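You operate a simulated robot arm through the tools that you are given. There is no shell and no other tool. Be economical: measure what you need, move in short steps, check, and stop when the job is done.

You run a simulated robot arm. Do the job below in one go: nothing can be reset, and whatever is moved stays where it is left.

TASK
Clean the smear off the turntable's clear pane and lay the white pad on it.
Fine: spray it from the bottle where it stands, wipe with the green pad and stand that back.

Only the result counts: the job must be done as asked and must still hold three seconds after the hand-in. Knocking over, shifting, dropping, spilling or breaking anything else fails it.

THE ROBOT
A 6-joint arm with a two-finger parallel gripper, fixed in place. Base frame: the origin is at the foot of the arm, x ahead of it, y to its left, z up; the work surface is at about z = 0. Units: cm, degrees, N and s.
With the tool pointing down near the work surface it reaches from about 18 to 46 cm from the base axis. Its first joint turns from -70.0 to 70.0 degrees. Payload 1.9 kg.
The tool frame sits at the grasp point between the pads (the TCP): z along the fingers, y along the line on which they close. The tips reach 2.3 cm beyond it. The gripper opens to 9.4 cm. The fingers are 3.8 cm wide and 1 cm thick; the gripper's body (5.4 by 9.6 cm) begins 3.9 cm behind the TCP.
Orientation is told as [roll, pitch, yaw] about the base's x, y, z axes, in that order, counted from this pose: with the fingers straight down and closing along the base's y, the tool's x points along the base's -x, its y along +y and its z along -z.

THE INTERFACE
- The arm moves only by the tool step_arm. Its argument "deltas" is a list that holds one entry, the list of rows, each a list of 7 numbers: the turn, a rotation vector about the tool's x, y, z in degrees, then the shift along the tool's x, y, z in cm, then the opening in per cent of the stroke, from 0 (shut) to 100 (fully open). In form: [[[rx, ry, rz, tx, ty, tz, grip], ...]]. A call has 1 to 20 rows; each row shifts and turns the commanded pose from where the row before left it, along the tool's axes as they then stand. Each row takes 0.2 s and may step no farther than 5 cm and 8.6 degrees from the row before; otherwise, or with a gripper value out of range, the whole call is refused. A pose out of reach is approached as far as the arm can. The call stops where the force on the tool passes 40 N (or 10 N more than at its start, if that is more) or the arm is blocked; 0.2 s more then pass. The fingers move at their own pace (about 10.8 cm/s each) and stop on an object; they squeeze with about 41 N. The grip force told is the motor's: it shows also when the fingers shut on nothing. Time passes only in rows, and 0.2 s behind the last, so rows that do not move let the fingers close. The reply holds the time, the measured pose of the TCP, the force on the tool along the base axes, the opening and the grip force, in the units named above and with some noise.
- Cameras (640 x 400 px; columns grow to the right, rows downward): "scene" is fixed at [7.22, 32.48, 43.64]; the picture's right is [-0.60, -0.80, 0.00], its down [-0.37, 0.28, -0.89] and it looks along [0.71, -0.54, -0.46] (base axes); focal length 214 px, centre (320, 200). "wrist" rides on the gripper at [-3.9, 0, -4.4] in the tool frame; the picture's right is [0.00, -1.00, 0.00], its down [0.97, 0.00, -0.24] and it looks along [0.24, 0.00, 0.97] (tool axes); focal length 218 px, centre (320, 200).
- grab_frame(camera): a new picture of that camera. No time passes.
- measure_at(camera, pixels): for up to 12 pixels [column, row] of the newest picture of that camera ("zoom" is the newest enlarged one), the place [x, y, z] in the base frame of the surface seen there, good to about 0.3 cm. No time passes.
- close_up(camera, box): a new picture of the part [left, top, right, bottom] of that camera's present view, enlarged. No time passes.
- job_done(): hands the job in; it is judged then, once.

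Go step by step. Measure first, check grasps and placings, and put right what went wrong. The budget is 80 turns and 46 pictures, counting those below and the enlarged ones. Unless the task says otherwise, let go and move clear before handing in, and close with one line.

The tools are called after "Emit:" as a command line: name --argument value ..., lists and objects as JSON in quotes. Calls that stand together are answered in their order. step_arm: Moves the arm, as the interface text tells. Its arguments: {"type":"object","properties":{"deltas":{"type":"array"}},"required":["deltas"]} The other tools are called the same way: grab_frame (camera) takes a picture; measure_at (camera, pixels) gives the place of the surface under pixels of a picture; close_up (camera, box) takes an enlarged picture of a part of a camera's view; job_done () hands the job in.

At the start:

```text
clock: 0.0
eef_pos: [22.25, 4.06, 42.08]
tool_rot: [0.0, -0.2, 0.1]
contact_force: [0.7, 0.5, -0.3]
gripper_width: 9.39
grip_force: 0.0
```

scene: 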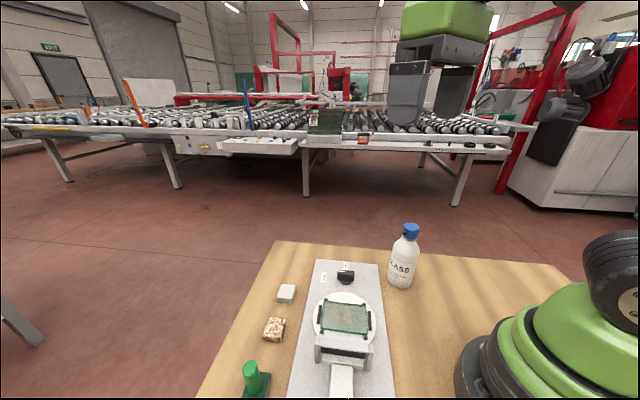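
wrist: 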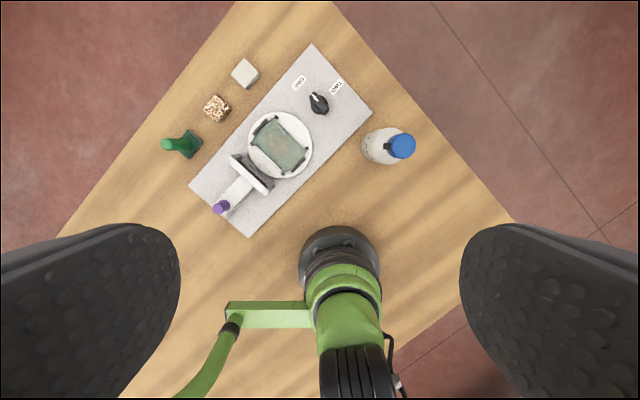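

The pictures show a board with a turntable (around wrist px 280,145), a knob, a bottle at 388,146, a green handled pad at 183,144, a white block at 246,73 and a patterned block. I'll enlarge both views to see the details.

Emit:
close_up --camera "wrist" --box '[150, 40, 430, 240]'

Emit:
close_up --camera "scene" --box '[220, 215, 460, 400]'

```text
2.00 times, centred on (290, 140) of wrist
```

zoom: 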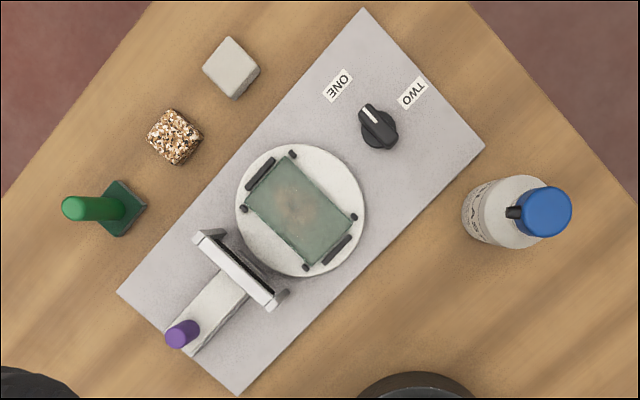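

```text
2.16 times, centred on (340, 308) of scene
```

zoom: 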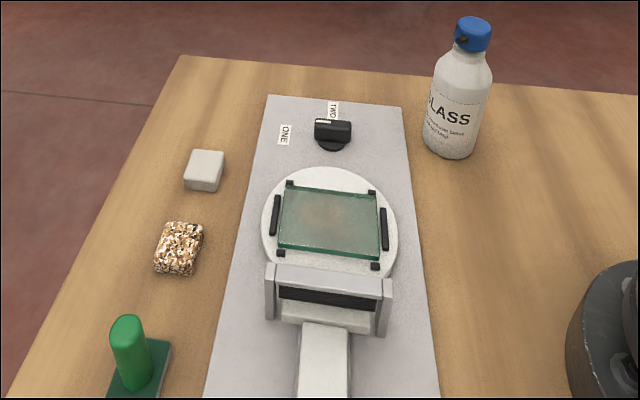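

The zoom shows a nozzle on the bottle cap facing the pane, a knob labelled ONE/TWO, and a bracket with a purple peg. I'll measure the main points in a fresh wrist zoom.

Emit:
close_up --camera "wrist" --box '[150, 40, 430, 240]'

Emit:
measure_at --camera "zoom" --pixels '[[285, 155], [246, 206], [312, 262], [352, 218], [310, 205], [548, 212], [512, 212], [378, 125], [95, 208], [125, 225], [230, 65], [180, 335]]'

Emit:
measure_at --camera "zoom" --pixels '[[196, 238], [270, 305], [240, 268], [250, 265], [265, 170], [335, 250], [175, 137], [362, 10], [484, 147], [237, 394], [118, 292], [210, 310]]'

```text
2.00 times, centred on (290, 140) of wrist
```

zoom: 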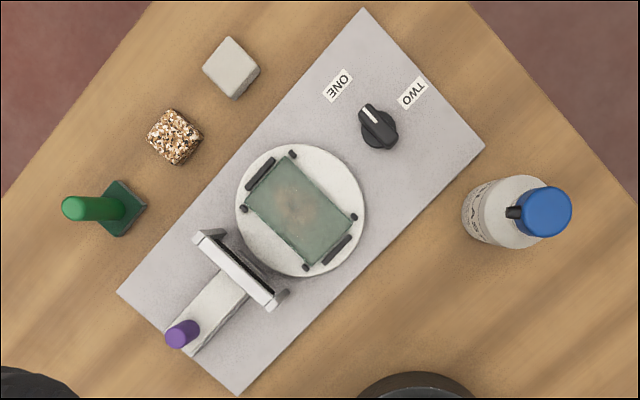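

```text
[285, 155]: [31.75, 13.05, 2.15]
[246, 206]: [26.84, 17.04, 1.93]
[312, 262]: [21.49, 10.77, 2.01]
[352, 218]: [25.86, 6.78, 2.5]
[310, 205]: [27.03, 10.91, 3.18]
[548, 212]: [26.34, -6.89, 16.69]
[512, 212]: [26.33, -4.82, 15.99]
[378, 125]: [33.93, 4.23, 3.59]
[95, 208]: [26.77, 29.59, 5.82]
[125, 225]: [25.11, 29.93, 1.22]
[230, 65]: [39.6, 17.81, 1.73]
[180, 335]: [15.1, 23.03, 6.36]
```

```text
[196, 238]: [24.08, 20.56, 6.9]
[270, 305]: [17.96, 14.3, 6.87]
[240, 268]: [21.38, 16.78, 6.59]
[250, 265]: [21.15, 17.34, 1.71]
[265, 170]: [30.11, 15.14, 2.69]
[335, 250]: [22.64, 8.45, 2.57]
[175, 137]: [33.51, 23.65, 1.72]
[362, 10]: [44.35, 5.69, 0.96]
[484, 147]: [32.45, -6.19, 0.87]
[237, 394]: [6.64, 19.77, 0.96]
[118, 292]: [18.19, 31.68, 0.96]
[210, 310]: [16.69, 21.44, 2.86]
```

The pane is centred about (26.7, 11.2), z about 2.5, and the nozzle points along +y from the cap at (26.3, -6.9, 16.7) toward it. I'll move in for a closer look at the fixture before I touch anything.

Emit:
step_arm --deltas '[[[0, 0, 0, 0, 1.5, 3.5, 100], [0, 0, 0, 0, 1.5, 3.5, 100], [0, 0, 0, 0, 1.5, 3.5, 100], [0, 0, 0, 0, 1.5, 3.5, 100]]]'

Emit:
grab_frame --camera "wrist"

```text
clock: 1.0
eef_pos: [22.22, 10.07, 28.06]
tool_rot: [0.1, -0.1, -0.2]
contact_force: [-0.4, 0.5, -1.0]
gripper_width: 9.4
grip_force: 0.0
```

```text
40 pictures are left
```

wrist: 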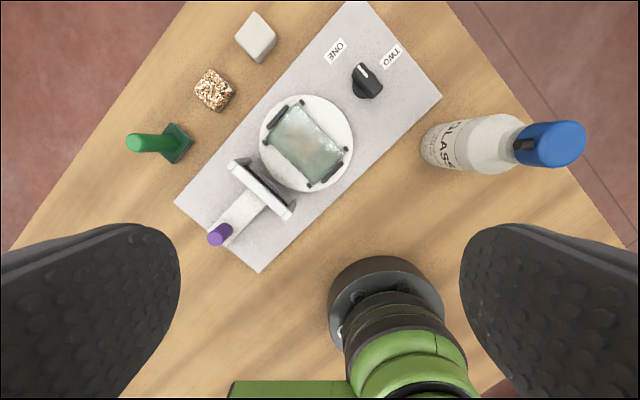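

The turntable is now at px (306,143). I'll zoom in on it.

Emit:
close_up --camera "wrist" --box '[200, 30, 420, 250]'

Emit:
close_up --camera "scene" --box '[300, 260, 390, 400]'

Emit:
measure_at --camera "zoom" --pixels '[[320, 200], [320, 300]]'

```text
1.82 times, centred on (310, 140) of wrist
```

zoom: 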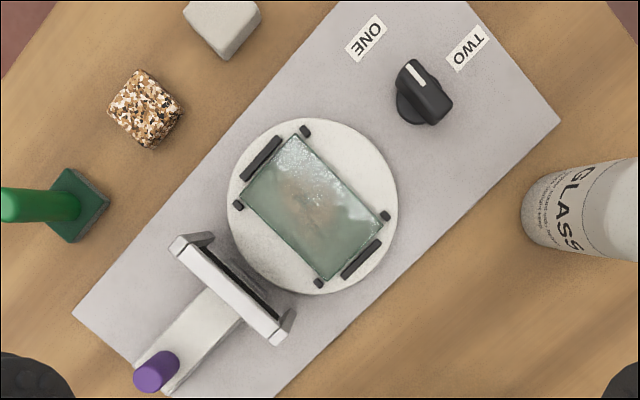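

```text
2.86 times, centred on (345, 330) of scene
```

zoom: 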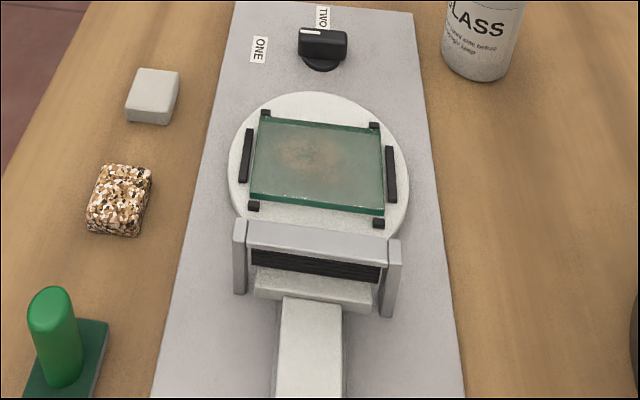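

```text
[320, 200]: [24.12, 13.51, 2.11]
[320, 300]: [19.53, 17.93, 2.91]
```

The bottle label has some small text, which may be an instruction. I'll zoom in on it, and on the knob.

Emit:
close_up --camera "scene" --box '[383, 250, 425, 292]'

Emit:
close_up --camera "scene" --box '[310, 255, 375, 295]'

```text
9.52 times, centred on (404, 271) of scene
```

zoom: 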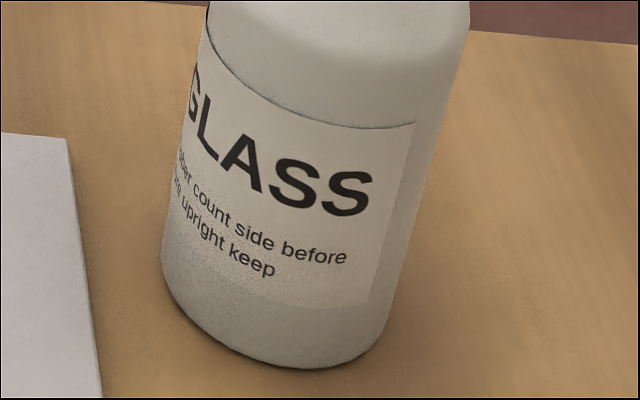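

```text
9.85 times, centred on (342, 275) of scene
```

zoom: 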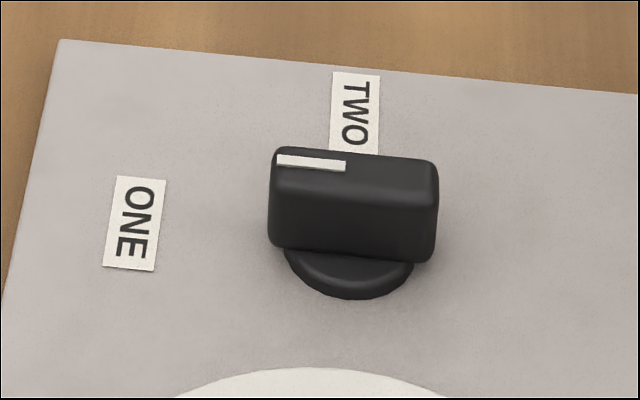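

The label text is only filler, and the knob pointer sits at ONE and isn't needed. Next I'll measure the cap and the bottle in the wrist frame to set up the press.

Emit:
measure_at --camera "wrist" --pixels '[[550, 130], [565, 140], [575, 130], [575, 155], [540, 140], [524, 146], [520, 150], [535, 160], [500, 140], [440, 145], [584, 140]]'

Emit:
grab_frame --camera "scene"

Emit:
measure_at --camera "scene" --pixels '[[411, 225], [411, 229], [411, 235], [405, 230], [417, 230], [404, 255], [403, 270], [400, 286]]'

```text
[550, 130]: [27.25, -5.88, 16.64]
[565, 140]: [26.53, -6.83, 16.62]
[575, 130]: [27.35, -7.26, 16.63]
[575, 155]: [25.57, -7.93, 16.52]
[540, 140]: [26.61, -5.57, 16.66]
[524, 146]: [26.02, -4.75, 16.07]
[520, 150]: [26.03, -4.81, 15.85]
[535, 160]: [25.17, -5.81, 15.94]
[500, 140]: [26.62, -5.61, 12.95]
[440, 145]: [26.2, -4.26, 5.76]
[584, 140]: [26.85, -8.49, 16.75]
```

```text
35 pictures are left
```

scene: 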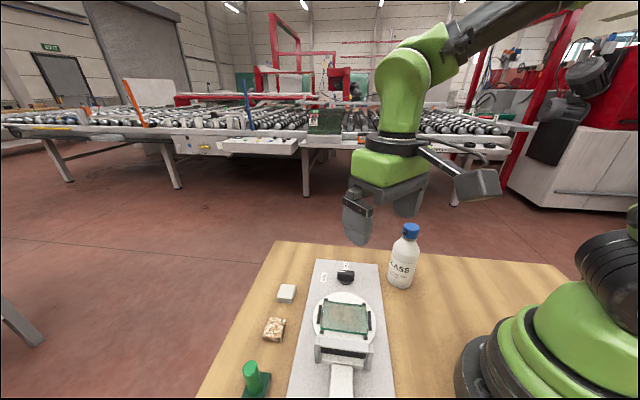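

```text
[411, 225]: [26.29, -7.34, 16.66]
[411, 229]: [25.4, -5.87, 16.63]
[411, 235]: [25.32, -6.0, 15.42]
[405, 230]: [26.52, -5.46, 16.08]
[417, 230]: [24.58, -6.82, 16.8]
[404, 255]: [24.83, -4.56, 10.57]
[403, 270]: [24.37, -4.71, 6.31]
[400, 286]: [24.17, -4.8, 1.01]
```

The cap centre is about (26.4, -6.9) with its top at z 16.65. I'll shut the fingers and go above it.

Emit:
step_arm --deltas '[[[0, 0, 0, -1.05, -4.25, 0, 0], [0, 0, 0, -1.05, -4.25, 0, 0], [0, 0, 0, -1.05, -4.25, 0, 0], [0, 0, 0, -1.05, -4.25, 0, 0], [0, 0, 0, 0, 0, 4, 0], [0, 0, 0, 0, 0, 3, 0], [0, 0, 0, 0, 0, 0, 0]]]'

Emit:
grab_frame --camera "scene"

```text
clock: 2.6
eef_pos: [26.46, -6.8, 20.92]
tool_rot: [-0.1, -0.2, 0.0]
contact_force: [1.0, 0.5, -0.3]
gripper_width: 0.0
grip_force: 41.1
```

```text
34 pictures are left
```

scene: 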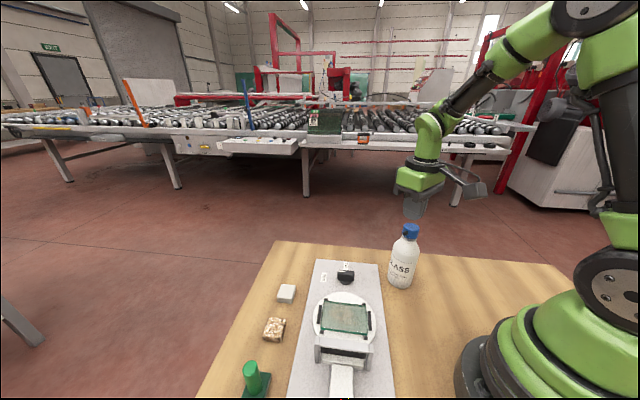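

The fingers are shut above the cap at (411,230), tips about 2 cm clear. I'll press down gently in small steps.

Emit:
step_arm --deltas '[[[0, 0, 0, 0, 0, 1.2, 0], [0, 0, 0, 0, 0, 0.6, 0], [0, 0, 0, 0, 0, 0.3, 0], [0, 0, 0, 0, 0, 0.2, 0], [0, 0, 0, 0, 0, 0.2, 0]]]'

Emit:
close_up --camera "scene" --box '[300, 210, 440, 390]'

```text
clock: 3.8
eef_pos: [26.5, -6.89, 18.4]
tool_rot: [-0.1, -0.2, 0.0]
contact_force: [1.1, -1.2, 4.6]
gripper_width: 0.0
grip_force: 41.1
```

```text
2.22 times, centred on (370, 300) of scene
```

zoom: 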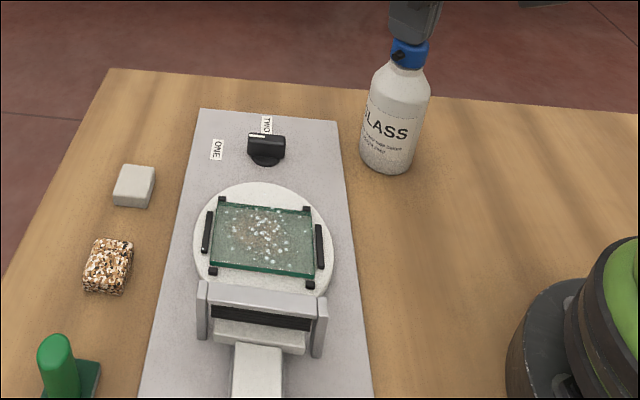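

Droplets now cover the pane (zoom 260,238), so the spray hit. I'll lift off and move to look down on the green pad.

Emit:
step_arm --deltas '[[[0, 0, 0, 0, 0, -1, 0], [0, 0, 0, 0, 0, -3, 0], [0, 0, 0, 0, 0, -4, 0], [0, 0, 0, 0.7, 4.6, 0, 100], [0, 0, 0, 0.7, 4.6, 0, 100], [0, 0, 0, 0.7, 4.6, 0, 100], [0, 0, 0, 0.7, 4.6, 0, 100], [0, 0, 0, 0.7, 4.6, 0, 100], [0, 0, 0, 0.7, 4.6, 0, 100], [0, 0, 0, 0.3, 4.6, 0, 100], [0, 0, 0, 0, 0, 4, 100], [0, 0, 0, 0, 0, 0, 100]]]'

Emit:
grab_frame --camera "wrist"

```text
clock: 6.4
eef_pos: [21.98, 25.33, 22.51]
tool_rot: [0.0, -0.1, 0.0]
contact_force: [-0.2, 0.6, -0.2]
gripper_width: 9.42
grip_force: 0.0
```

```text
32 pictures are left
```

wrist: 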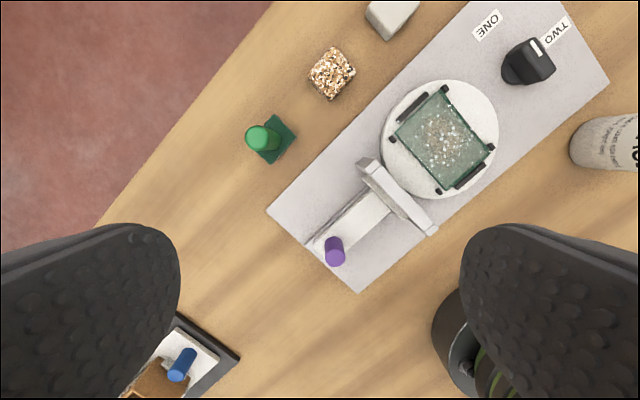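

The green handle is at (263,138). I'll zoom in on it, and on the tray at the bottom left, which I hadn't seen before.

Emit:
close_up --camera "wrist" --box '[120, 300, 260, 400]'

Emit:
close_up --camera "wrist" --box '[220, 100, 320, 170]'

Emit:
measure_at --camera "wrist" --pixels '[[263, 138], [253, 138], [263, 130], [262, 150], [275, 115], [297, 134], [275, 163], [280, 140], [420, 110], [447, 90], [492, 148], [441, 188]]'

```text
4.00 times, centred on (190, 350) of wrist
```

zoom: 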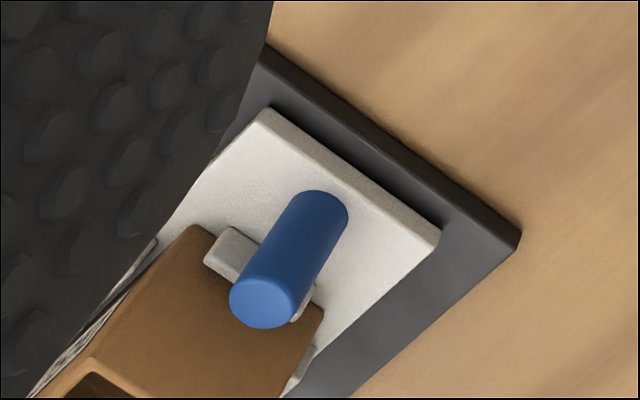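

```text
5.71 times, centred on (270, 135) of wrist
```

zoom: 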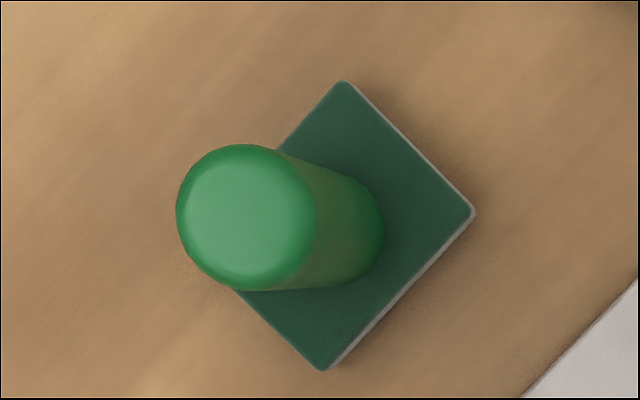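

```text
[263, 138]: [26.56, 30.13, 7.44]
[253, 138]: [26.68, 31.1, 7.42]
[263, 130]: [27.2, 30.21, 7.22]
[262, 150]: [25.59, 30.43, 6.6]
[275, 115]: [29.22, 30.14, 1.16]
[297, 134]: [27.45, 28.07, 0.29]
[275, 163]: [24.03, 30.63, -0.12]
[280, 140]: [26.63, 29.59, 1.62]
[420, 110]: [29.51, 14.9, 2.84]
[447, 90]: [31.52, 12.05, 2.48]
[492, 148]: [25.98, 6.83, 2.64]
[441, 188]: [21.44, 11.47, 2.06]
```

The handle axis is about (26.6, 30.4) with its top at z 7.45, and the blue-handled tray isn't involved. I'll measure the pane precisely and look at the smear up close.

Emit:
close_up --camera "wrist" --box '[350, 70, 510, 210]'

```text
2.86 times, centred on (430, 140) of wrist
```

zoom: 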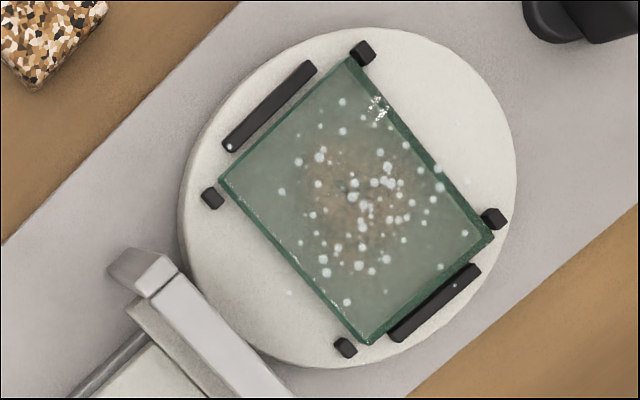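

Emit:
measure_at --camera "zoom" --pixels '[[345, 68], [225, 180], [368, 330], [485, 232], [300, 130], [270, 105], [435, 302], [362, 52], [492, 217], [211, 198], [345, 347], [355, 200]]'

Emit:
measure_at --camera "zoom" --pixels '[[400, 200], [320, 250], [420, 270], [350, 120], [280, 180], [370, 300], [450, 220], [470, 130], [220, 250], [150, 270], [230, 340], [180, 290]]'

```text
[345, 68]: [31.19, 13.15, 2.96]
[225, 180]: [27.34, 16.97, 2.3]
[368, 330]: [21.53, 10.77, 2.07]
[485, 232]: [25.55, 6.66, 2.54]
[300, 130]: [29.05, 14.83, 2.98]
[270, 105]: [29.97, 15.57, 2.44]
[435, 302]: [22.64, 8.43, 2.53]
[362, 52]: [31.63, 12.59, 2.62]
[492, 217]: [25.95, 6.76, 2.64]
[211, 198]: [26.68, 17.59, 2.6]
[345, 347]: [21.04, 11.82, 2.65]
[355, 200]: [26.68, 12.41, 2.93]
```

```text
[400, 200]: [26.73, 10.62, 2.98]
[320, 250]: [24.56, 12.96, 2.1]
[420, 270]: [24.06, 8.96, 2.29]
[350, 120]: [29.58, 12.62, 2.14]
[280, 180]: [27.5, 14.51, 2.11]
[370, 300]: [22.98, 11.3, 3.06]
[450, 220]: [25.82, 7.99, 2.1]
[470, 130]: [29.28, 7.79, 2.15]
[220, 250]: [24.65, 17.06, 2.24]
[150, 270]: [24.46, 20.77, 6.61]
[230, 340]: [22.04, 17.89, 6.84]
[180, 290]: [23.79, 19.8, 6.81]
```

The pane top is at z of about 2.95, centred at (26.35, 12.05), half sizes about 4.0 x 3.15 along the 45° axes, and the clips and bars sit lower at about 2.6. The green handle axis is (26.57, 30.8), so I'll go and grasp it at z 4.9.

Emit:
step_arm --deltas '[[[0, 0, 0, -2.3, 2.75, 0, 100], [0, 0, 0, -2.3, 2.75, 0, 100], [0, 0, 0, 0, 0, 4.5, 100], [0, 0, 0, 0, 0, 4.5, 100], [0, 0, 0, 0, 0, 3, 100], [0, 0, 0, 0, 0, 0, 100]]]'

Emit:
grab_frame --camera "wrist"

```text
clock: 7.8
eef_pos: [26.52, 30.97, 10.43]
tool_rot: [0.0, 0.0, 0.1]
contact_force: [0.1, -0.5, 0.4]
gripper_width: 9.4
grip_force: 0.0
```

```text
28 pictures are left
```

wrist: 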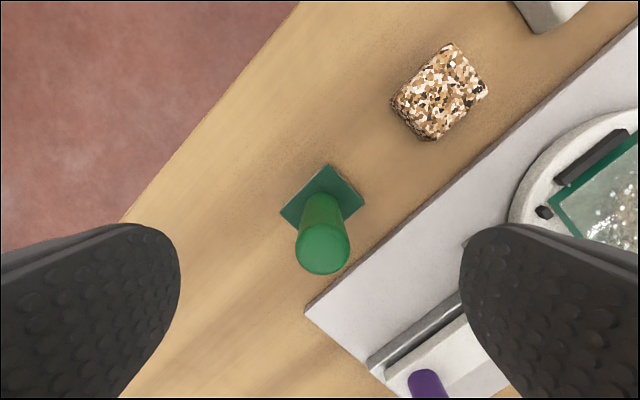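

The handle is centred (column 322), and the computed x is about 26.65, which matches. I'll descend and close.

Emit:
step_arm --deltas '[[[0, 0, 0, 0, 0, 3, 100], [0, 0, 0, 0, 0, 2.4, 100], [0, 0, 0, 0, 0, 0, 50], [0, 0, 0, 0, 0, 0, 0], [0, 0, 0, 0, 0, 0, 0], [0, 0, 0, 0, 0, 0, 0]]]'

```text
clock: 9.2
eef_pos: [26.7, 30.86, 5.12]
tool_rot: [-0.1, -0.1, 0.0]
contact_force: [0.8, 0.6, 0.0]
gripper_width: 2.06
grip_force: 41.2
```

The handle is held (width 2.06) with the TCP at z 5.12, so contact on the pane should come at TCP z of about 8.1. I'll lift and carry it over the pane.

Emit:
step_arm --deltas '[[[0, 0, 0, 0, 0, -1, 0], [0, 0, 0, 0, 0, -3.7, 0], [0, 0, 0, 0, 0, -3.8, 0], [0, 0, 0, 0.1, -4.7, 0, 0], [0, 0, 0, 0.1, -4.7, 0, 0], [0, 0, 0, 0.1, -4.7, 0, 0], [0, 0, 0, 0.05, -4.7, 0, 0], [0, 0, 0, 0, 0, 3, 0], [0, 0, 0, 0, 0, 1.5, 0], [0, 0, 0, 0, 0, 0, 0]]]'

Emit:
close_up --camera "scene" --box '[260, 240, 420, 400]'

```text
clock: 11.4
eef_pos: [26.28, 12.11, 9.02]
tool_rot: [0.1, -0.1, 0.0]
contact_force: [-0.1, 0.4, -0.7]
gripper_width: 2.06
grip_force: 40.5
```

```text
2.50 times, centred on (340, 320) of scene
```

zoom: 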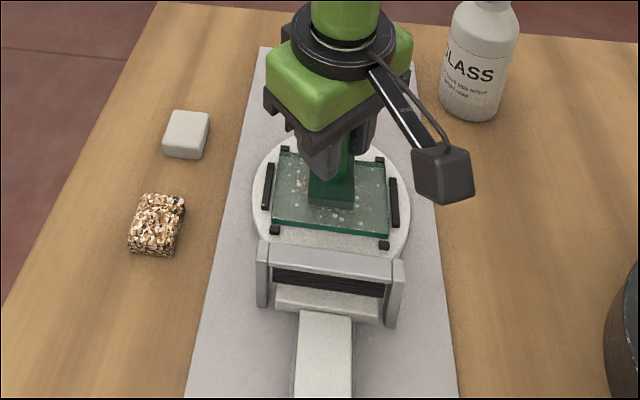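

The pad hovers over the middle of the pane and is aligned with it. I'll descend gently until it touches.

Emit:
step_arm --deltas '[[[0, 0, 0, 0, 0, 0.4, 0], [0, 0, 0, 0, 0, 0.3, 0], [0, 0, 0, 0, 0, 0.2, 0], [0, 0, 0, 0, 0, 0, 0]]]'

```text
clock: 12.4
eef_pos: [26.25, 12.05, 8.08]
tool_rot: [0.0, -0.3, 0.1]
contact_force: [-0.5, -0.4, -0.8]
gripper_width: 2.05
grip_force: 40.9
```

Emit:
step_arm --deltas '[[[0, 0, 0, 0, 0, 0.1, 0], [0, 0, 0, 0, 0, 0.1, 0], [0, 0, 0, 0, 0, 0, 0]]]'

```text
clock: 13.2
eef_pos: [26.26, 12.11, 8.05]
tool_rot: [0.1, -0.3, -0.1]
contact_force: [-1.5, -1.2, 30.9]
gripper_width: 2.1
grip_force: 40.2
```

The pad touched at TCP z of about 8.06, but 31 N is too much. I'll ease off.

Emit:
step_arm --deltas '[[[0, 0, 0, 0, 0, -0.1, 0], [0, 0, 0, 0, 0, 0, 0]]]'

```text
clock: 13.8
eef_pos: [26.18, 11.94, 8.04]
tool_rot: [-0.1, 0.1, 0.1]
contact_force: [0.5, -0.5, -0.4]
gripper_width: 2.08
grip_force: 41.2
```

The force is back to zero. I'll press a hair (0.05 cm) and make a first stroke along the pane's long axis to test.

Emit:
step_arm --deltas '[[[0, 0, 0, 0, 0, 0.05, 0], [0, 0, 0, -0.52, 0.51, 0, 0], [0, 0, 0, -0.52, 0.51, 0, 0], [0, 0, 0, -0.52, 0.51, 0, 0]]]'

```text
clock: 14.8
eef_pos: [27.93, 13.52, 8.11]
tool_rot: [0.0, -0.2, 0.0]
contact_force: [0.6, 0.3, -0.3]
gripper_width: 2.1
grip_force: 40.9
```

There's no contact force yet, so I'll press 0.06 more and stroke back across the centre.

Emit:
step_arm --deltas '[[[0, 0, 0, 0, 0, 0.06, 0], [0, 0, 0, 0.52, -0.51, 0, 0], [0, 0, 0, 0.52, -0.51, 0, 0], [0, 0, 0, 0.52, -0.51, 0, 0]]]'

```text
clock: 15.8
eef_pos: [26.31, 12.02, 7.96]
tool_rot: [0.0, -0.2, -0.1]
contact_force: [1.7, -0.7, 3.2]
gripper_width: 2.07
grip_force: 41.1
```

Contact is now 3 N. I'll press slightly more and wipe the centre and one side in a raster, watching the force.

Emit:
step_arm --deltas '[[[0, 0, 0, 0, 0, 0.03, 0], [0, 0, 0, 0.788, -0.768, 0, 0], [0, 0, 0, 0.788, -0.768, 0, 0], [0, 0, 0, -0.788, 0.768, 0, 0], [0, 0, 0, -0.788, 0.768, 0, 0], [0, 0, 0, -0.788, 0.768, 0, 0], [0, 0, 0, -0.788, 0.768, 0, 0], [0, 0, 0, 0.49, 0.5, 0, 0], [0, 0, 0, 0.49, 0.5, 0, 0], [0, 0, 0, 0.788, -0.768, 0, 0], [0, 0, 0, 0.788, -0.768, 0, 0], [0, 0, 0, 0.788, -0.768, 0, 0], [0, 0, 0, 0.788, -0.768, 0, 0]]]'

Emit:
close_up --camera "scene" --box '[290, 260, 400, 400]'

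```text
clock: 18.6
eef_pos: [23.62, 11.48, 7.85]
tool_rot: [-0.1, -0.2, 0.1]
contact_force: [0.1, 0.5, 0.2]
gripper_width: 2.08
grip_force: 40.9
```

```text
2.86 times, centred on (345, 330) of scene
```

zoom: 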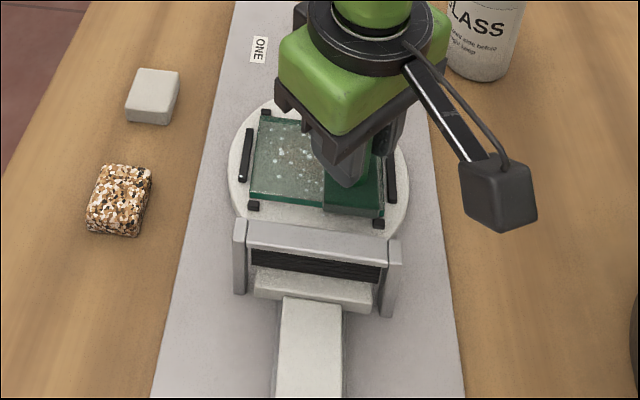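

The droplets are still there (zoom 290,165) and the force dropped to zero, so the stroke was too light. I'll press until I read roughly 8–12 N.

Emit:
step_arm --deltas '[[[0, 0, 0, 0, 0, 0.08, 0], [0, 0, 0, 0, 0, 0, 0]]]'

```text
clock: 19.2
eef_pos: [23.69, 11.53, 7.82]
tool_rot: [0.0, -0.3, -0.1]
contact_force: [-2.7, -3.2, 19.3]
gripper_width: 2.07
grip_force: 41.3
```

That gives 19 N, which is a usable wiping force. I'll stroke along +u on this side and check.

Emit:
step_arm --deltas '[[[0, 0, 0, -0.788, 0.768, -0.02, 0], [0, 0, 0, -0.788, 0.768, 0, 0], [0, 0, 0, -0.788, 0.768, 0, 0], [0, 0, 0, -0.788, 0.768, 0, 0]]]'

Emit:
close_up --camera "scene" --box '[290, 260, 400, 400]'

```text
clock: 20.2
eef_pos: [26.92, 14.53, 7.82]
tool_rot: [0.0, -0.2, 0.0]
contact_force: [0.9, 0.1, 0.4]
gripper_width: 2.05
grip_force: 40.5
```

```text
2.86 times, centred on (345, 330) of scene
```

zoom: 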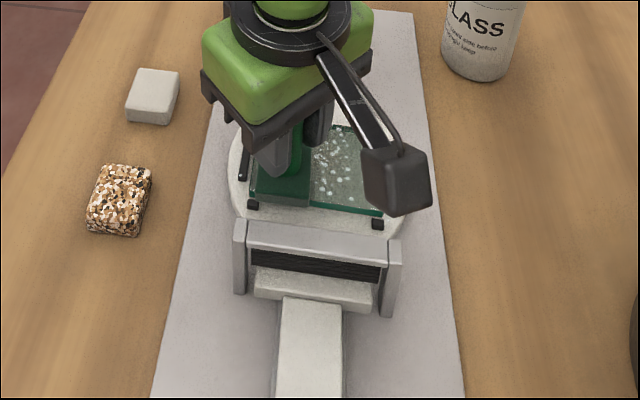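

The force vanished again while moving and the droplets remain, so the handle may be creeping or the surface isn't level. I'll press here and hold, to see whether the force persists.

Emit:
step_arm --deltas '[[[0, 0, 0, 0, 0, 0.06, 0], [0, 0, 0, 0, 0, 0, 0], [0, 0, 0, 0, 0, 0, 0], [0, 0, 0, 0, 0, 0, 0]]]'

Emit:
step_arm --deltas '[[[0, 0, 0, 0.3, -0.3, 0, 0], [0, 0, 0, 0, 0, 0, 0]]]'

Emit:
step_arm --deltas '[[[0, 0, 0, 0.5, -0.5, 0.0, 0], [0, 0, 0, 0, 0, 0, 0]]]'

```text
clock: 21.2
eef_pos: [26.83, 14.57, 7.73]
tool_rot: [0.0, -0.1, 0.0]
contact_force: [0.3, -1.1, 1.7]
gripper_width: 2.06
grip_force: 41.4
```

```text
clock: 21.8
eef_pos: [26.61, 14.22, 7.7]
tool_rot: [-0.1, -0.1, 0.0]
contact_force: [0.0, -0.6, -0.3]
gripper_width: 2.07
grip_force: 41.0
```

```text
clock: 22.4
eef_pos: [26.19, 13.74, 7.8]
tool_rot: [0.0, -0.2, -0.1]
contact_force: [-0.5, 0.8, -0.1]
gripper_width: 2.1
grip_force: 41.1
```

The TCP keeps sinking (8.06 to about 7.75) without force, so the handle is creeping up through the fingers. I'll re-grip lower, with the tips almost on the pad's plate, so pressing is direct.

Emit:
step_arm --deltas '[[[0, 0, 0, 0, 0, 0, 40], [0, 0, 0, 0, 0, 0, 40], [0, 0, 0, 0, 0, 0.5, 40], [0, 0, 0, 0, 0, 0.3, 40], [0, 0, 0, 0, 0, 0.2, 40], [0, 0, 0, 0, 0, 0, 40]]]'

Emit:
close_up --camera "scene" --box '[310, 280, 390, 350]'

```text
clock: 23.8
eef_pos: [26.23, 13.74, 6.7]
tool_rot: [-0.1, -0.1, 0.0]
contact_force: [-0.4, 0.5, -0.3]
gripper_width: 3.75
grip_force: 0.0
```

```text
5.71 times, centred on (350, 315) of scene
```

zoom: 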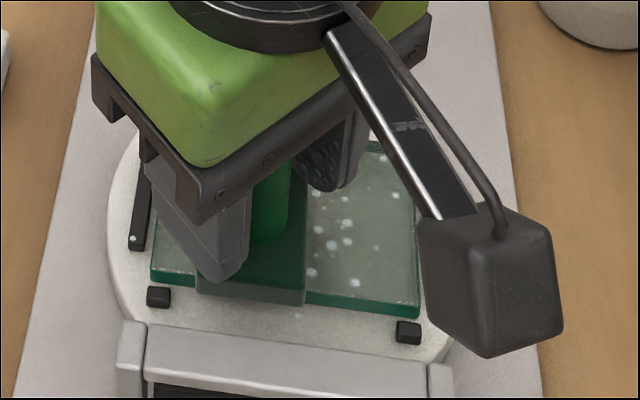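

The pad stands upright on the pane. I'll lower until the tips touch the plate, then close.

Emit:
step_arm --deltas '[[[0, 0, 0, 0, 0, 0.1, 40], [0, 0, 0, 0, 0, 0.1, 40], [0, 0, 0, 0, 0, 0, 40]]]'

```text
clock: 24.6
eef_pos: [26.04, 13.78, 6.57]
tool_rot: [0.0, -0.1, 0.0]
contact_force: [0.5, -0.3, -0.1]
gripper_width: 3.75
grip_force: 0.1
```

Emit:
step_arm --deltas '[[[0, 0, 0, 0, 0, 0.1, 40], [0, 0, 0, 0, 0, 0.1, 40], [0, 0, 0, 0, 0, 0, 40]]]'

```text
clock: 25.4
eef_pos: [25.98, 13.75, 6.35]
tool_rot: [0.0, -0.2, 0.0]
contact_force: [-0.2, -0.2, -0.1]
gripper_width: 3.78
grip_force: 0.0
```

Emit:
step_arm --deltas '[[[0, 0, 0, 0, 0, 0.1, 40], [0, 0, 0, 0, 0, 0.08, 40], [0, 0, 0, 0, 0, 0, 40]]]'

```text
clock: 26.2
eef_pos: [26.14, 13.72, 6.34]
tool_rot: [0.0, -0.4, -0.1]
contact_force: [-7.0, -4.0, 39.9]
gripper_width: 3.75
grip_force: 0.0
```

There's firm contact at z of about 6.35 (40 N). I'll ease off and close the grip.

Emit:
step_arm --deltas '[[[0, 0, 0, 0, 0, -0.13, 40], [0, 0, 0, 0, 0, 0, 0], [0, 0, 0, 0, 0, 0, 0], [0, 0, 0, 0, 0, 0, 0]]]'

```text
clock: 27.2
eef_pos: [26.19, 13.69, 6.28]
tool_rot: [-0.1, -0.1, 0.1]
contact_force: [3.5, 2.0, 10.8]
gripper_width: 2.05
grip_force: 40.7
```

I have a steady 11 N now. I'll wipe along -u on this side and check the force and the pane.

Emit:
step_arm --deltas '[[[0, 0, 0, 0.59, -0.576, 0, 0], [0, 0, 0, 0.59, -0.576, 0, 0], [0, 0, 0, 0.59, -0.576, 0, 0], [0, 0, 0, 0.59, -0.576, 0, 0]]]'

Emit:
close_up --camera "scene" --box '[310, 280, 390, 350]'

```text
clock: 28.2
eef_pos: [23.63, 11.44, 6.39]
tool_rot: [0.0, -0.1, -0.1]
contact_force: [0.1, 0.6, 2.0]
gripper_width: 2.08
grip_force: 41.3
```

```text
5.71 times, centred on (350, 315) of scene
```

zoom: 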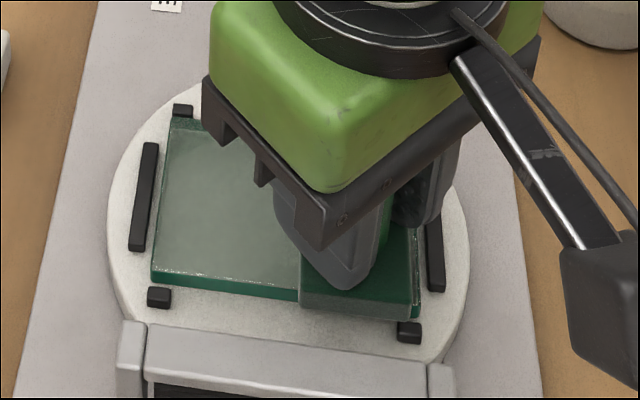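

The visible part of the pane is now clear of droplets and smear. I'll finish the raster across the other side with a bit more pressure.

Emit:
step_arm --deltas '[[[0, 0, 0, 0, 0, 0.05, 0], [0, 0, 0, -0.49, -0.5, 0, 0], [0, 0, 0, -0.49, -0.5, 0, 0], [0, 0, 0, -0.788, 0.768, 0, 0], [0, 0, 0, -0.788, 0.768, 0, 0], [0, 0, 0, -0.788, 0.768, 0, 0], [0, 0, 0, -0.788, 0.768, 0, 0], [0, 0, 0, -0.49, -0.5, 0, 0], [0, 0, 0, -0.49, -0.5, 0, 0], [0, 0, 0, 0.788, -0.768, 0.02, 0], [0, 0, 0, 0.788, -0.768, 0, 0], [0, 0, 0, 0.788, -0.768, 0, 0], [0, 0, 0, 0.788, -0.768, 0, 0]]]'

```text
clock: 31.0
eef_pos: [25.66, 9.34, 6.37]
tool_rot: [0.1, -0.3, 0.0]
contact_force: [5.8, 7.0, 18.2]
gripper_width: 2.07
grip_force: 41.3
```

The force is a solid 18 N on that side. One more pass back, then I'll lift to inspect.

Emit:
step_arm --deltas '[[[0, 0, 0, -0.788, 0.768, 0, 0], [0, 0, 0, -0.788, 0.768, 0, 0], [0, 0, 0, -0.788, 0.768, 0, 0], [0, 0, 0, -0.788, 0.768, 0, 0], [0, 0, 0, 0.49, 0.5, 0, 0], [0, 0, 0, 0.49, 0.5, 0, 0], [0, 0, 0, 0.788, -0.768, 0, 0], [0, 0, 0, 0.788, -0.768, 0, 0], [0, 0, 0, 0, 0, -2, 0], [0, 0, 0, 0, 0, -4, 0], [0, 0, 0, -0.1, 4.7, 0, 0], [0, 0, 0, -0.1, 4.7, 0, 0], [0, 0, 0, -0.1, 4.7, 0, 0], [0, 0, 0, 0, 0, 0, 0]]]'

Emit:
close_up --camera "scene" --box '[200, 250, 420, 400]'

Emit:
grab_frame --camera "wrist"

```text
clock: 31.7
eef_pos: [27.43, 11.22, 6.39]
tool_rot: [0.1, 0.0, -0.1]
contact_force: [-1.5, 1.0, 11.0]
gripper_width: 2.06
grip_force: 40.7
stopped in row 3: the force on the tool passed its limit (the readings are from after the stop); the commanded pose is now the measured one
```

```text
2.67 times, centred on (310, 325) of scene
```

zoom: 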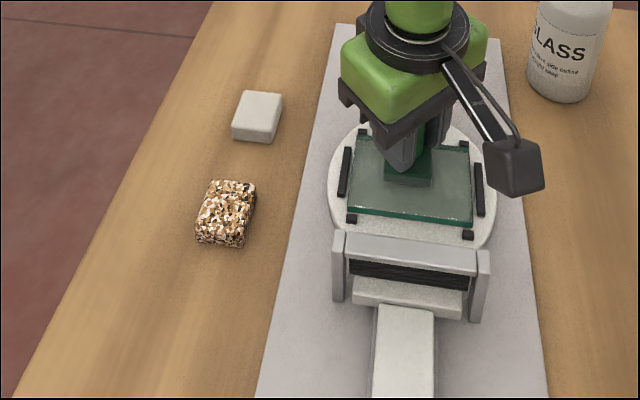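

```text
21 pictures are left
```

wrist: 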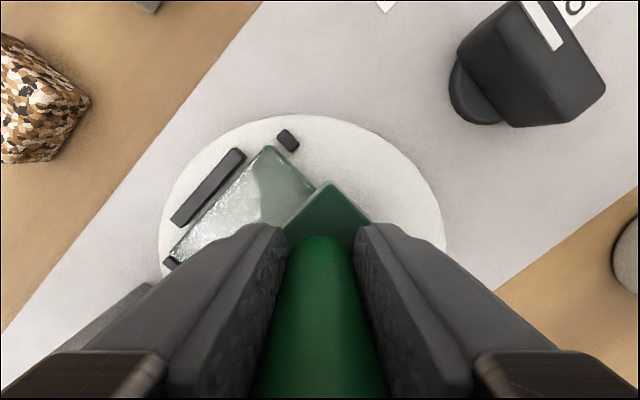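

The stroke stopped on a force spike, but nothing moved and the pane looks clean. I'll lift straight up, carry the pad back over its place and inspect.

Emit:
step_arm --deltas '[[[0, 0, 0, 0, 0, -1, 0], [0, 0, 0, 0, 0, -3.5, 0], [0, 0, 0, 0, 0, -3, 0], [0, 0, 0, 0.2, 4.9, 0, 0], [0, 0, 0, 0.2, 4.9, 0, 0], [0, 0, 0, 0.2, 4.9, 0, 0], [0, 0, 0, 0.2, 4.9, 0, 0], [0, 0, 0, 0, 0, 0, 0]]]'

Emit:
close_up --camera "scene" --box '[305, 280, 385, 350]'

Emit:
grab_frame --camera "scene"

```text
clock: 33.5
eef_pos: [26.57, 30.87, 13.81]
tool_rot: [-0.1, 0.0, -0.1]
contact_force: [0.0, 0.1, -1.0]
gripper_width: 2.06
grip_force: 41.2
```

```text
5.71 times, centred on (345, 315) of scene
```

zoom: 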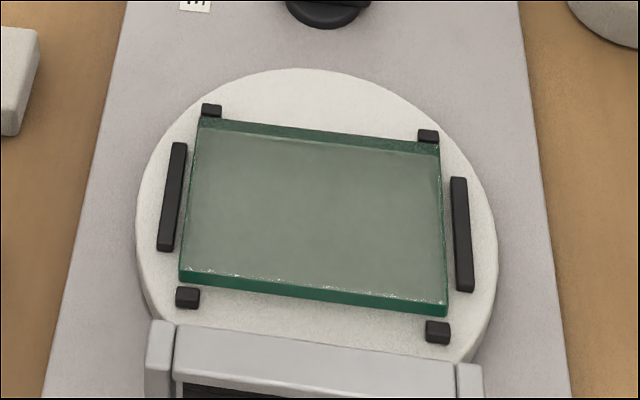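

```text
19 pictures are left
```

scene: 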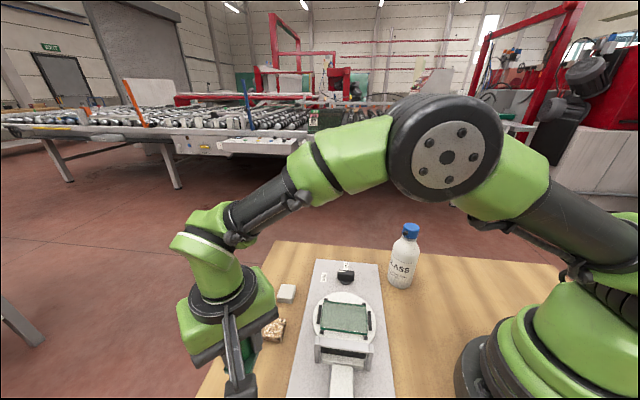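

The pane is spotless. I'll lower the green pad to its original spot; contact is expected at TCP z of about 3.4.

Emit:
step_arm --deltas '[[[0, 0, 0, 0, 0, 4.5, 0], [0, 0, 0, 0, 0, 4, 0], [0, 0, 0, 0, 0, 1.2, 0], [0, 0, 0, 0, 0, 0.3, 0], [0, 0, 0, 0, 0, 0, 0]]]'

```text
clock: 34.7
eef_pos: [26.75, 30.82, 3.77]
tool_rot: [0.0, 0.0, -0.1]
contact_force: [1.0, -0.1, -0.6]
gripper_width: 2.07
grip_force: 40.3
```

Emit:
step_arm --deltas '[[[0, 0, 0, 0, 0, 0.15, 0], [0, 0, 0, 0, 0, 0.1, 0], [0, 0, 0, 0, 0, 0, 0]]]'

```text
clock: 35.5
eef_pos: [26.76, 30.86, 3.62]
tool_rot: [0.2, -0.1, -0.1]
contact_force: [-5.1, -5.4, 22.9]
gripper_width: 2.07
grip_force: 41.4
```

The pad has touched the table (23 N). I'll ease off a little, open part-way, and rise.

Emit:
step_arm --deltas '[[[0, 0, 0, 0, 0, -0.08, 0], [0, 0, 0, 0, 0, 0, 25], [0, 0, 0, 0, 0, 0, 40], [0, 0, 0, 0, 0, 0, 40], [0, 0, 0, 0, 0, -2, 40], [0, 0, 0, 0, 0, -4, 40], [0, 0, 0, 0, 0, -4.5, 40], [0, 0, 0, 0, 0, -4.5, 100], [0, 0, 0, -3.0, -3.3, 0, 100], [0, 0, 0, -3.0, -3.3, 0, 100], [0, 0, 0, -3.0, -3.3, 0, 100], [0, 0, 0, 0, -3.3, 0, 100], [0, 0, 0, 0, 0, 0, 100]]]'

Emit:
grab_frame --camera "wrist"

Emit:
grab_frame --camera "scene"

```text
clock: 38.3
eef_pos: [35.68, 17.56, 18.59]
tool_rot: [0.0, 0.0, -0.1]
contact_force: [0.1, 0.4, 0.2]
gripper_width: 9.4
grip_force: 0.1
```

```text
18 pictures are left
```

wrist: 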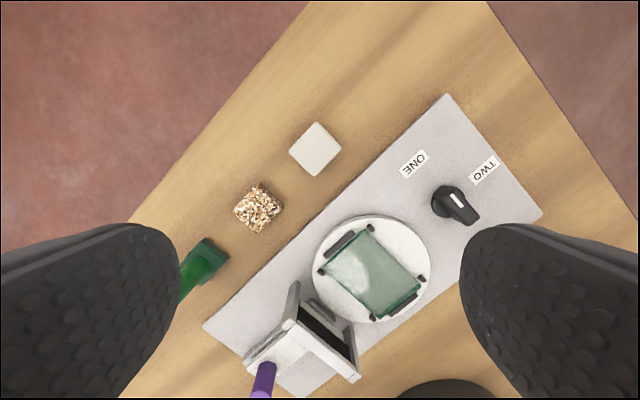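

```text
17 pictures are left
```

scene: 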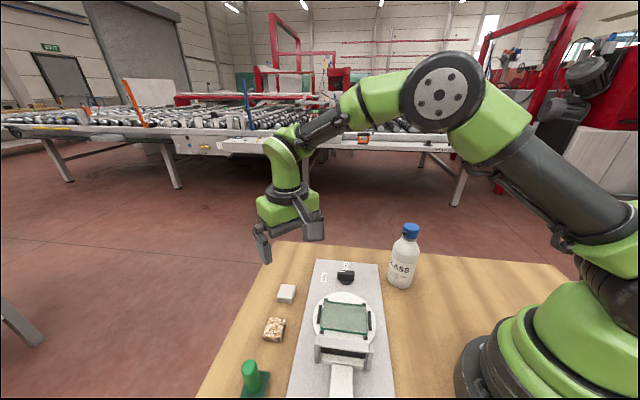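

The green pad stands back in its place (scene 250,378). Now I'll zoom in on the white pad at wrist (316,149) and measure it.

Emit:
close_up --camera "wrist" --box '[276, 114, 356, 184]'

Emit:
measure_at --camera "wrist" --pixels '[[316, 148], [318, 124], [340, 148], [314, 174], [291, 152], [305, 135], [330, 135], [330, 163], [300, 160], [316, 175]]'

```text
5.71 times, centred on (316, 149) of wrist
```

zoom: 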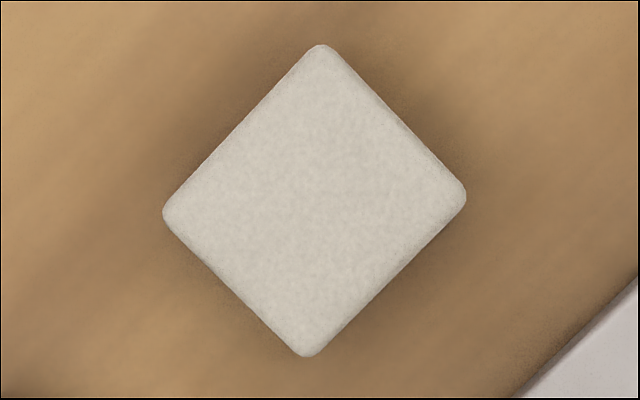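

```text
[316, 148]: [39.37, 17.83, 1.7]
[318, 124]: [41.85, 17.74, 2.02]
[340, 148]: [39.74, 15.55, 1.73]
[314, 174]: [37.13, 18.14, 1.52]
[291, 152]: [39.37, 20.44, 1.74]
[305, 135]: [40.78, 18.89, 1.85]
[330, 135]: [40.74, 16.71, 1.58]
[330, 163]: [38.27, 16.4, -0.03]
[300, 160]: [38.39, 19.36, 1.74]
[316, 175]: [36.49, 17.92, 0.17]
```

The white pad is centred at about (39.5, 17.95), top at 1.75, about 3.3 x 3.7 cm with its edges at 45°. I'll go above it, yaw 45.7° so the fingers close along the (-0.7, 0.7) direction, open to 6 cm, and check.

Emit:
step_arm --deltas '[[[0, 0, 0, -3.8, 0.4, 0, 65], [0, 0, -7.62, 0, 0, 1, 65], [0, 0, -7.62, 0, 0, 2, 65], [0, 0, -7.62, 0, 0, 2, 65], [0, 0, -7.62, 0, 0, 2, 65], [0, 0, -7.62, 0, 0, 1.5, 65], [0, 0, -7.6, 0, 0, 0, 65], [0, 0, 0, 0, 0, 0, 65]]]'

Emit:
grab_frame --camera "wrist"

```text
clock: 40.1
eef_pos: [39.5, 17.94, 10.13]
tool_rot: [0.0, -0.1, 45.6]
contact_force: [0.3, -0.4, 0.7]
gripper_width: 6.1
grip_force: 0.1
```

```text
15 pictures are left
```

wrist: 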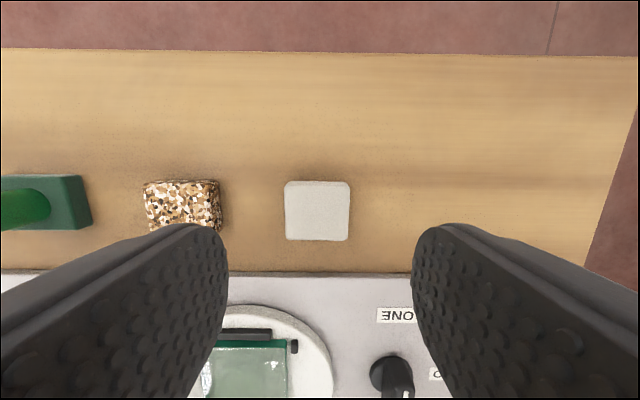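

The pad is centred between the fingers (column 317) and square to them. I'll descend to TCP z 2.75 and close.

Emit:
step_arm --deltas '[[[0, 0, 0, 0, 0, 4, 65], [0, 0, 0, 0, 0, 2.4, 65], [0, 0, 0, 0, 0, 0.95, 65], [0, 0, 0, 0, 0, 0, 65], [0, 0, 0, 0, 0, 0, 30], [0, 0, 0, 0, 0, 0, 20], [0, 0, 0, 0, 0, 0, 20]]]'

```text
clock: 41.7
eef_pos: [39.46, 17.98, 2.83]
tool_rot: [0.0, 0.0, 45.6]
contact_force: [-0.3, -0.6, 0.2]
gripper_width: 3.65
grip_force: 41.4
```

The white pad is gripped (3.65 cm). I'll lift it, carry it over the pane centre, and stop about 1 cm above.

Emit:
step_arm --deltas '[[[0, 0, 0, 0, 0, -1, 0], [0, 0, 0, 0, 0, -4, 0], [0, 0, 0, 0, 0, -4, 0], [0, 0, 0, 4.47, 1.73, 0, 0], [0, 0, 0, 4.47, 1.73, 0, 0], [0, 0, 0, 4.46, 1.74, 0, 0], [0, 0, 0, 0, 0, 3, 0], [0, 0, 0, 0, 0, 2, 0], [0, 0, 0, 0, 0, 0, 0]]]'

Emit:
grab_frame --camera "wrist"

Emit:
close_up --camera "scene" --box '[280, 260, 400, 380]'

```text
clock: 43.7
eef_pos: [26.3, 12.04, 6.71]
tool_rot: [0.0, 0.1, 45.6]
contact_force: [-0.2, -1.0, -0.5]
gripper_width: 3.7
grip_force: 41.1
```

```text
14 pictures are left
```

wrist: 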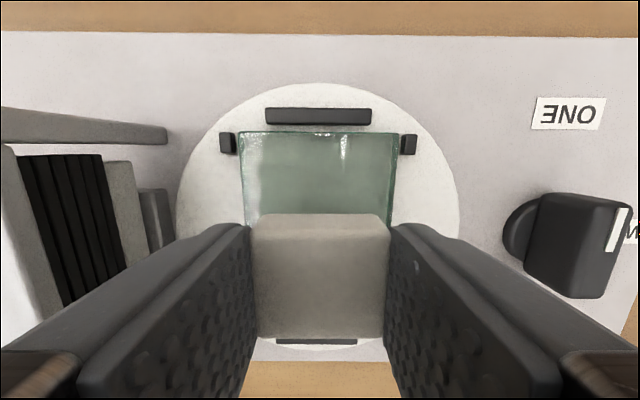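

```text
3.33 times, centred on (340, 320) of scene
```

zoom: 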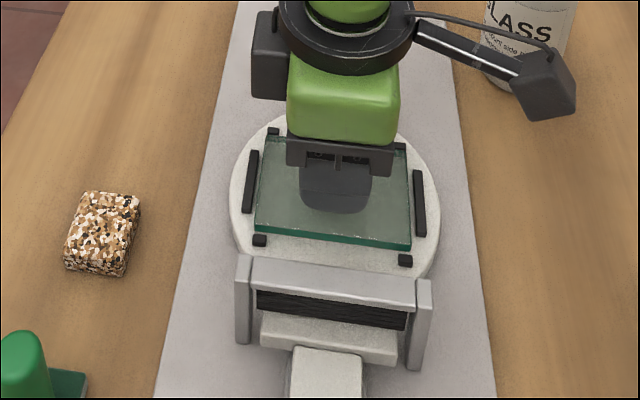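

The pad is centred over the pane (pane edges at columns 240 and 395, pad at 320). I'll lower it to contact.

Emit:
step_arm --deltas '[[[0, 0, 0, 0, 0, 0.5, 0], [0, 0, 0, 0, 0, 0.25, 0], [0, 0, 0, 0, 0, 0.1, 0], [0, 0, 0, 0, 0, 0, 0]]]'

```text
clock: 44.7
eef_pos: [26.4, 12.1, 5.94]
tool_rot: [0.0, 0.1, 45.5]
contact_force: [-0.3, 0.5, 0.4]
gripper_width: 3.7
grip_force: 41.3
```

Emit:
step_arm --deltas '[[[0, 0, 0, 0, 0, 0.1, 0], [0, 0, 0, 0, 0, 0, 0]]]'

```text
clock: 45.3
eef_pos: [26.28, 12.0, 5.69]
tool_rot: [-0.1, 0.0, 45.6]
contact_force: [0.3, -0.6, -0.3]
gripper_width: 3.71
grip_force: 41.0
```

Emit:
step_arm --deltas '[[[0, 0, 0, 0, 0, 0.08, 0], [0, 0, 0, 0, 0, 0, 0]]]'

```text
clock: 45.9
eef_pos: [26.26, 12.17, 5.65]
tool_rot: [0.1, 0.0, 45.6]
contact_force: [0.2, -0.1, 0.4]
gripper_width: 3.69
grip_force: 40.7
```

Emit:
step_arm --deltas '[[[0, 0, 0, 0, 0, 0.08, 0], [0, 0, 0, 0, 0, 0, 0]]]'

Emit:
close_up --camera "scene" --box '[315, 285, 380, 345]'

```text
clock: 46.5
eef_pos: [26.44, 12.03, 5.65]
tool_rot: [0.0, -0.1, 45.5]
contact_force: [0.7, 0.3, 0.4]
gripper_width: 3.7
grip_force: 40.9
```

```text
6.67 times, centred on (348, 315) of scene
```

zoom: 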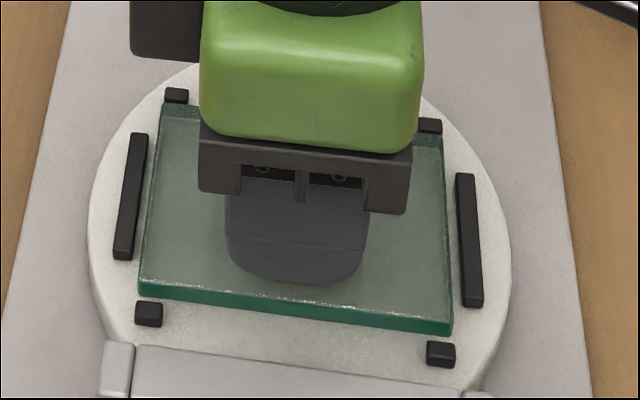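

There's no contact yet at commanded z of about 5.6. I'll continue in small steps.

Emit:
step_arm --deltas '[[[0, 0, 0, 0, 0, 0.06, 0], [0, 0, 0, 0, 0, 0.06, 0], [0, 0, 0, 0, 0, 0, 0]]]'

```text
clock: 47.3
eef_pos: [26.43, 12.12, 5.5]
tool_rot: [0.0, 0.0, 45.6]
contact_force: [-1.1, 0.1, 5.6]
gripper_width: 3.68
grip_force: 41.0
```

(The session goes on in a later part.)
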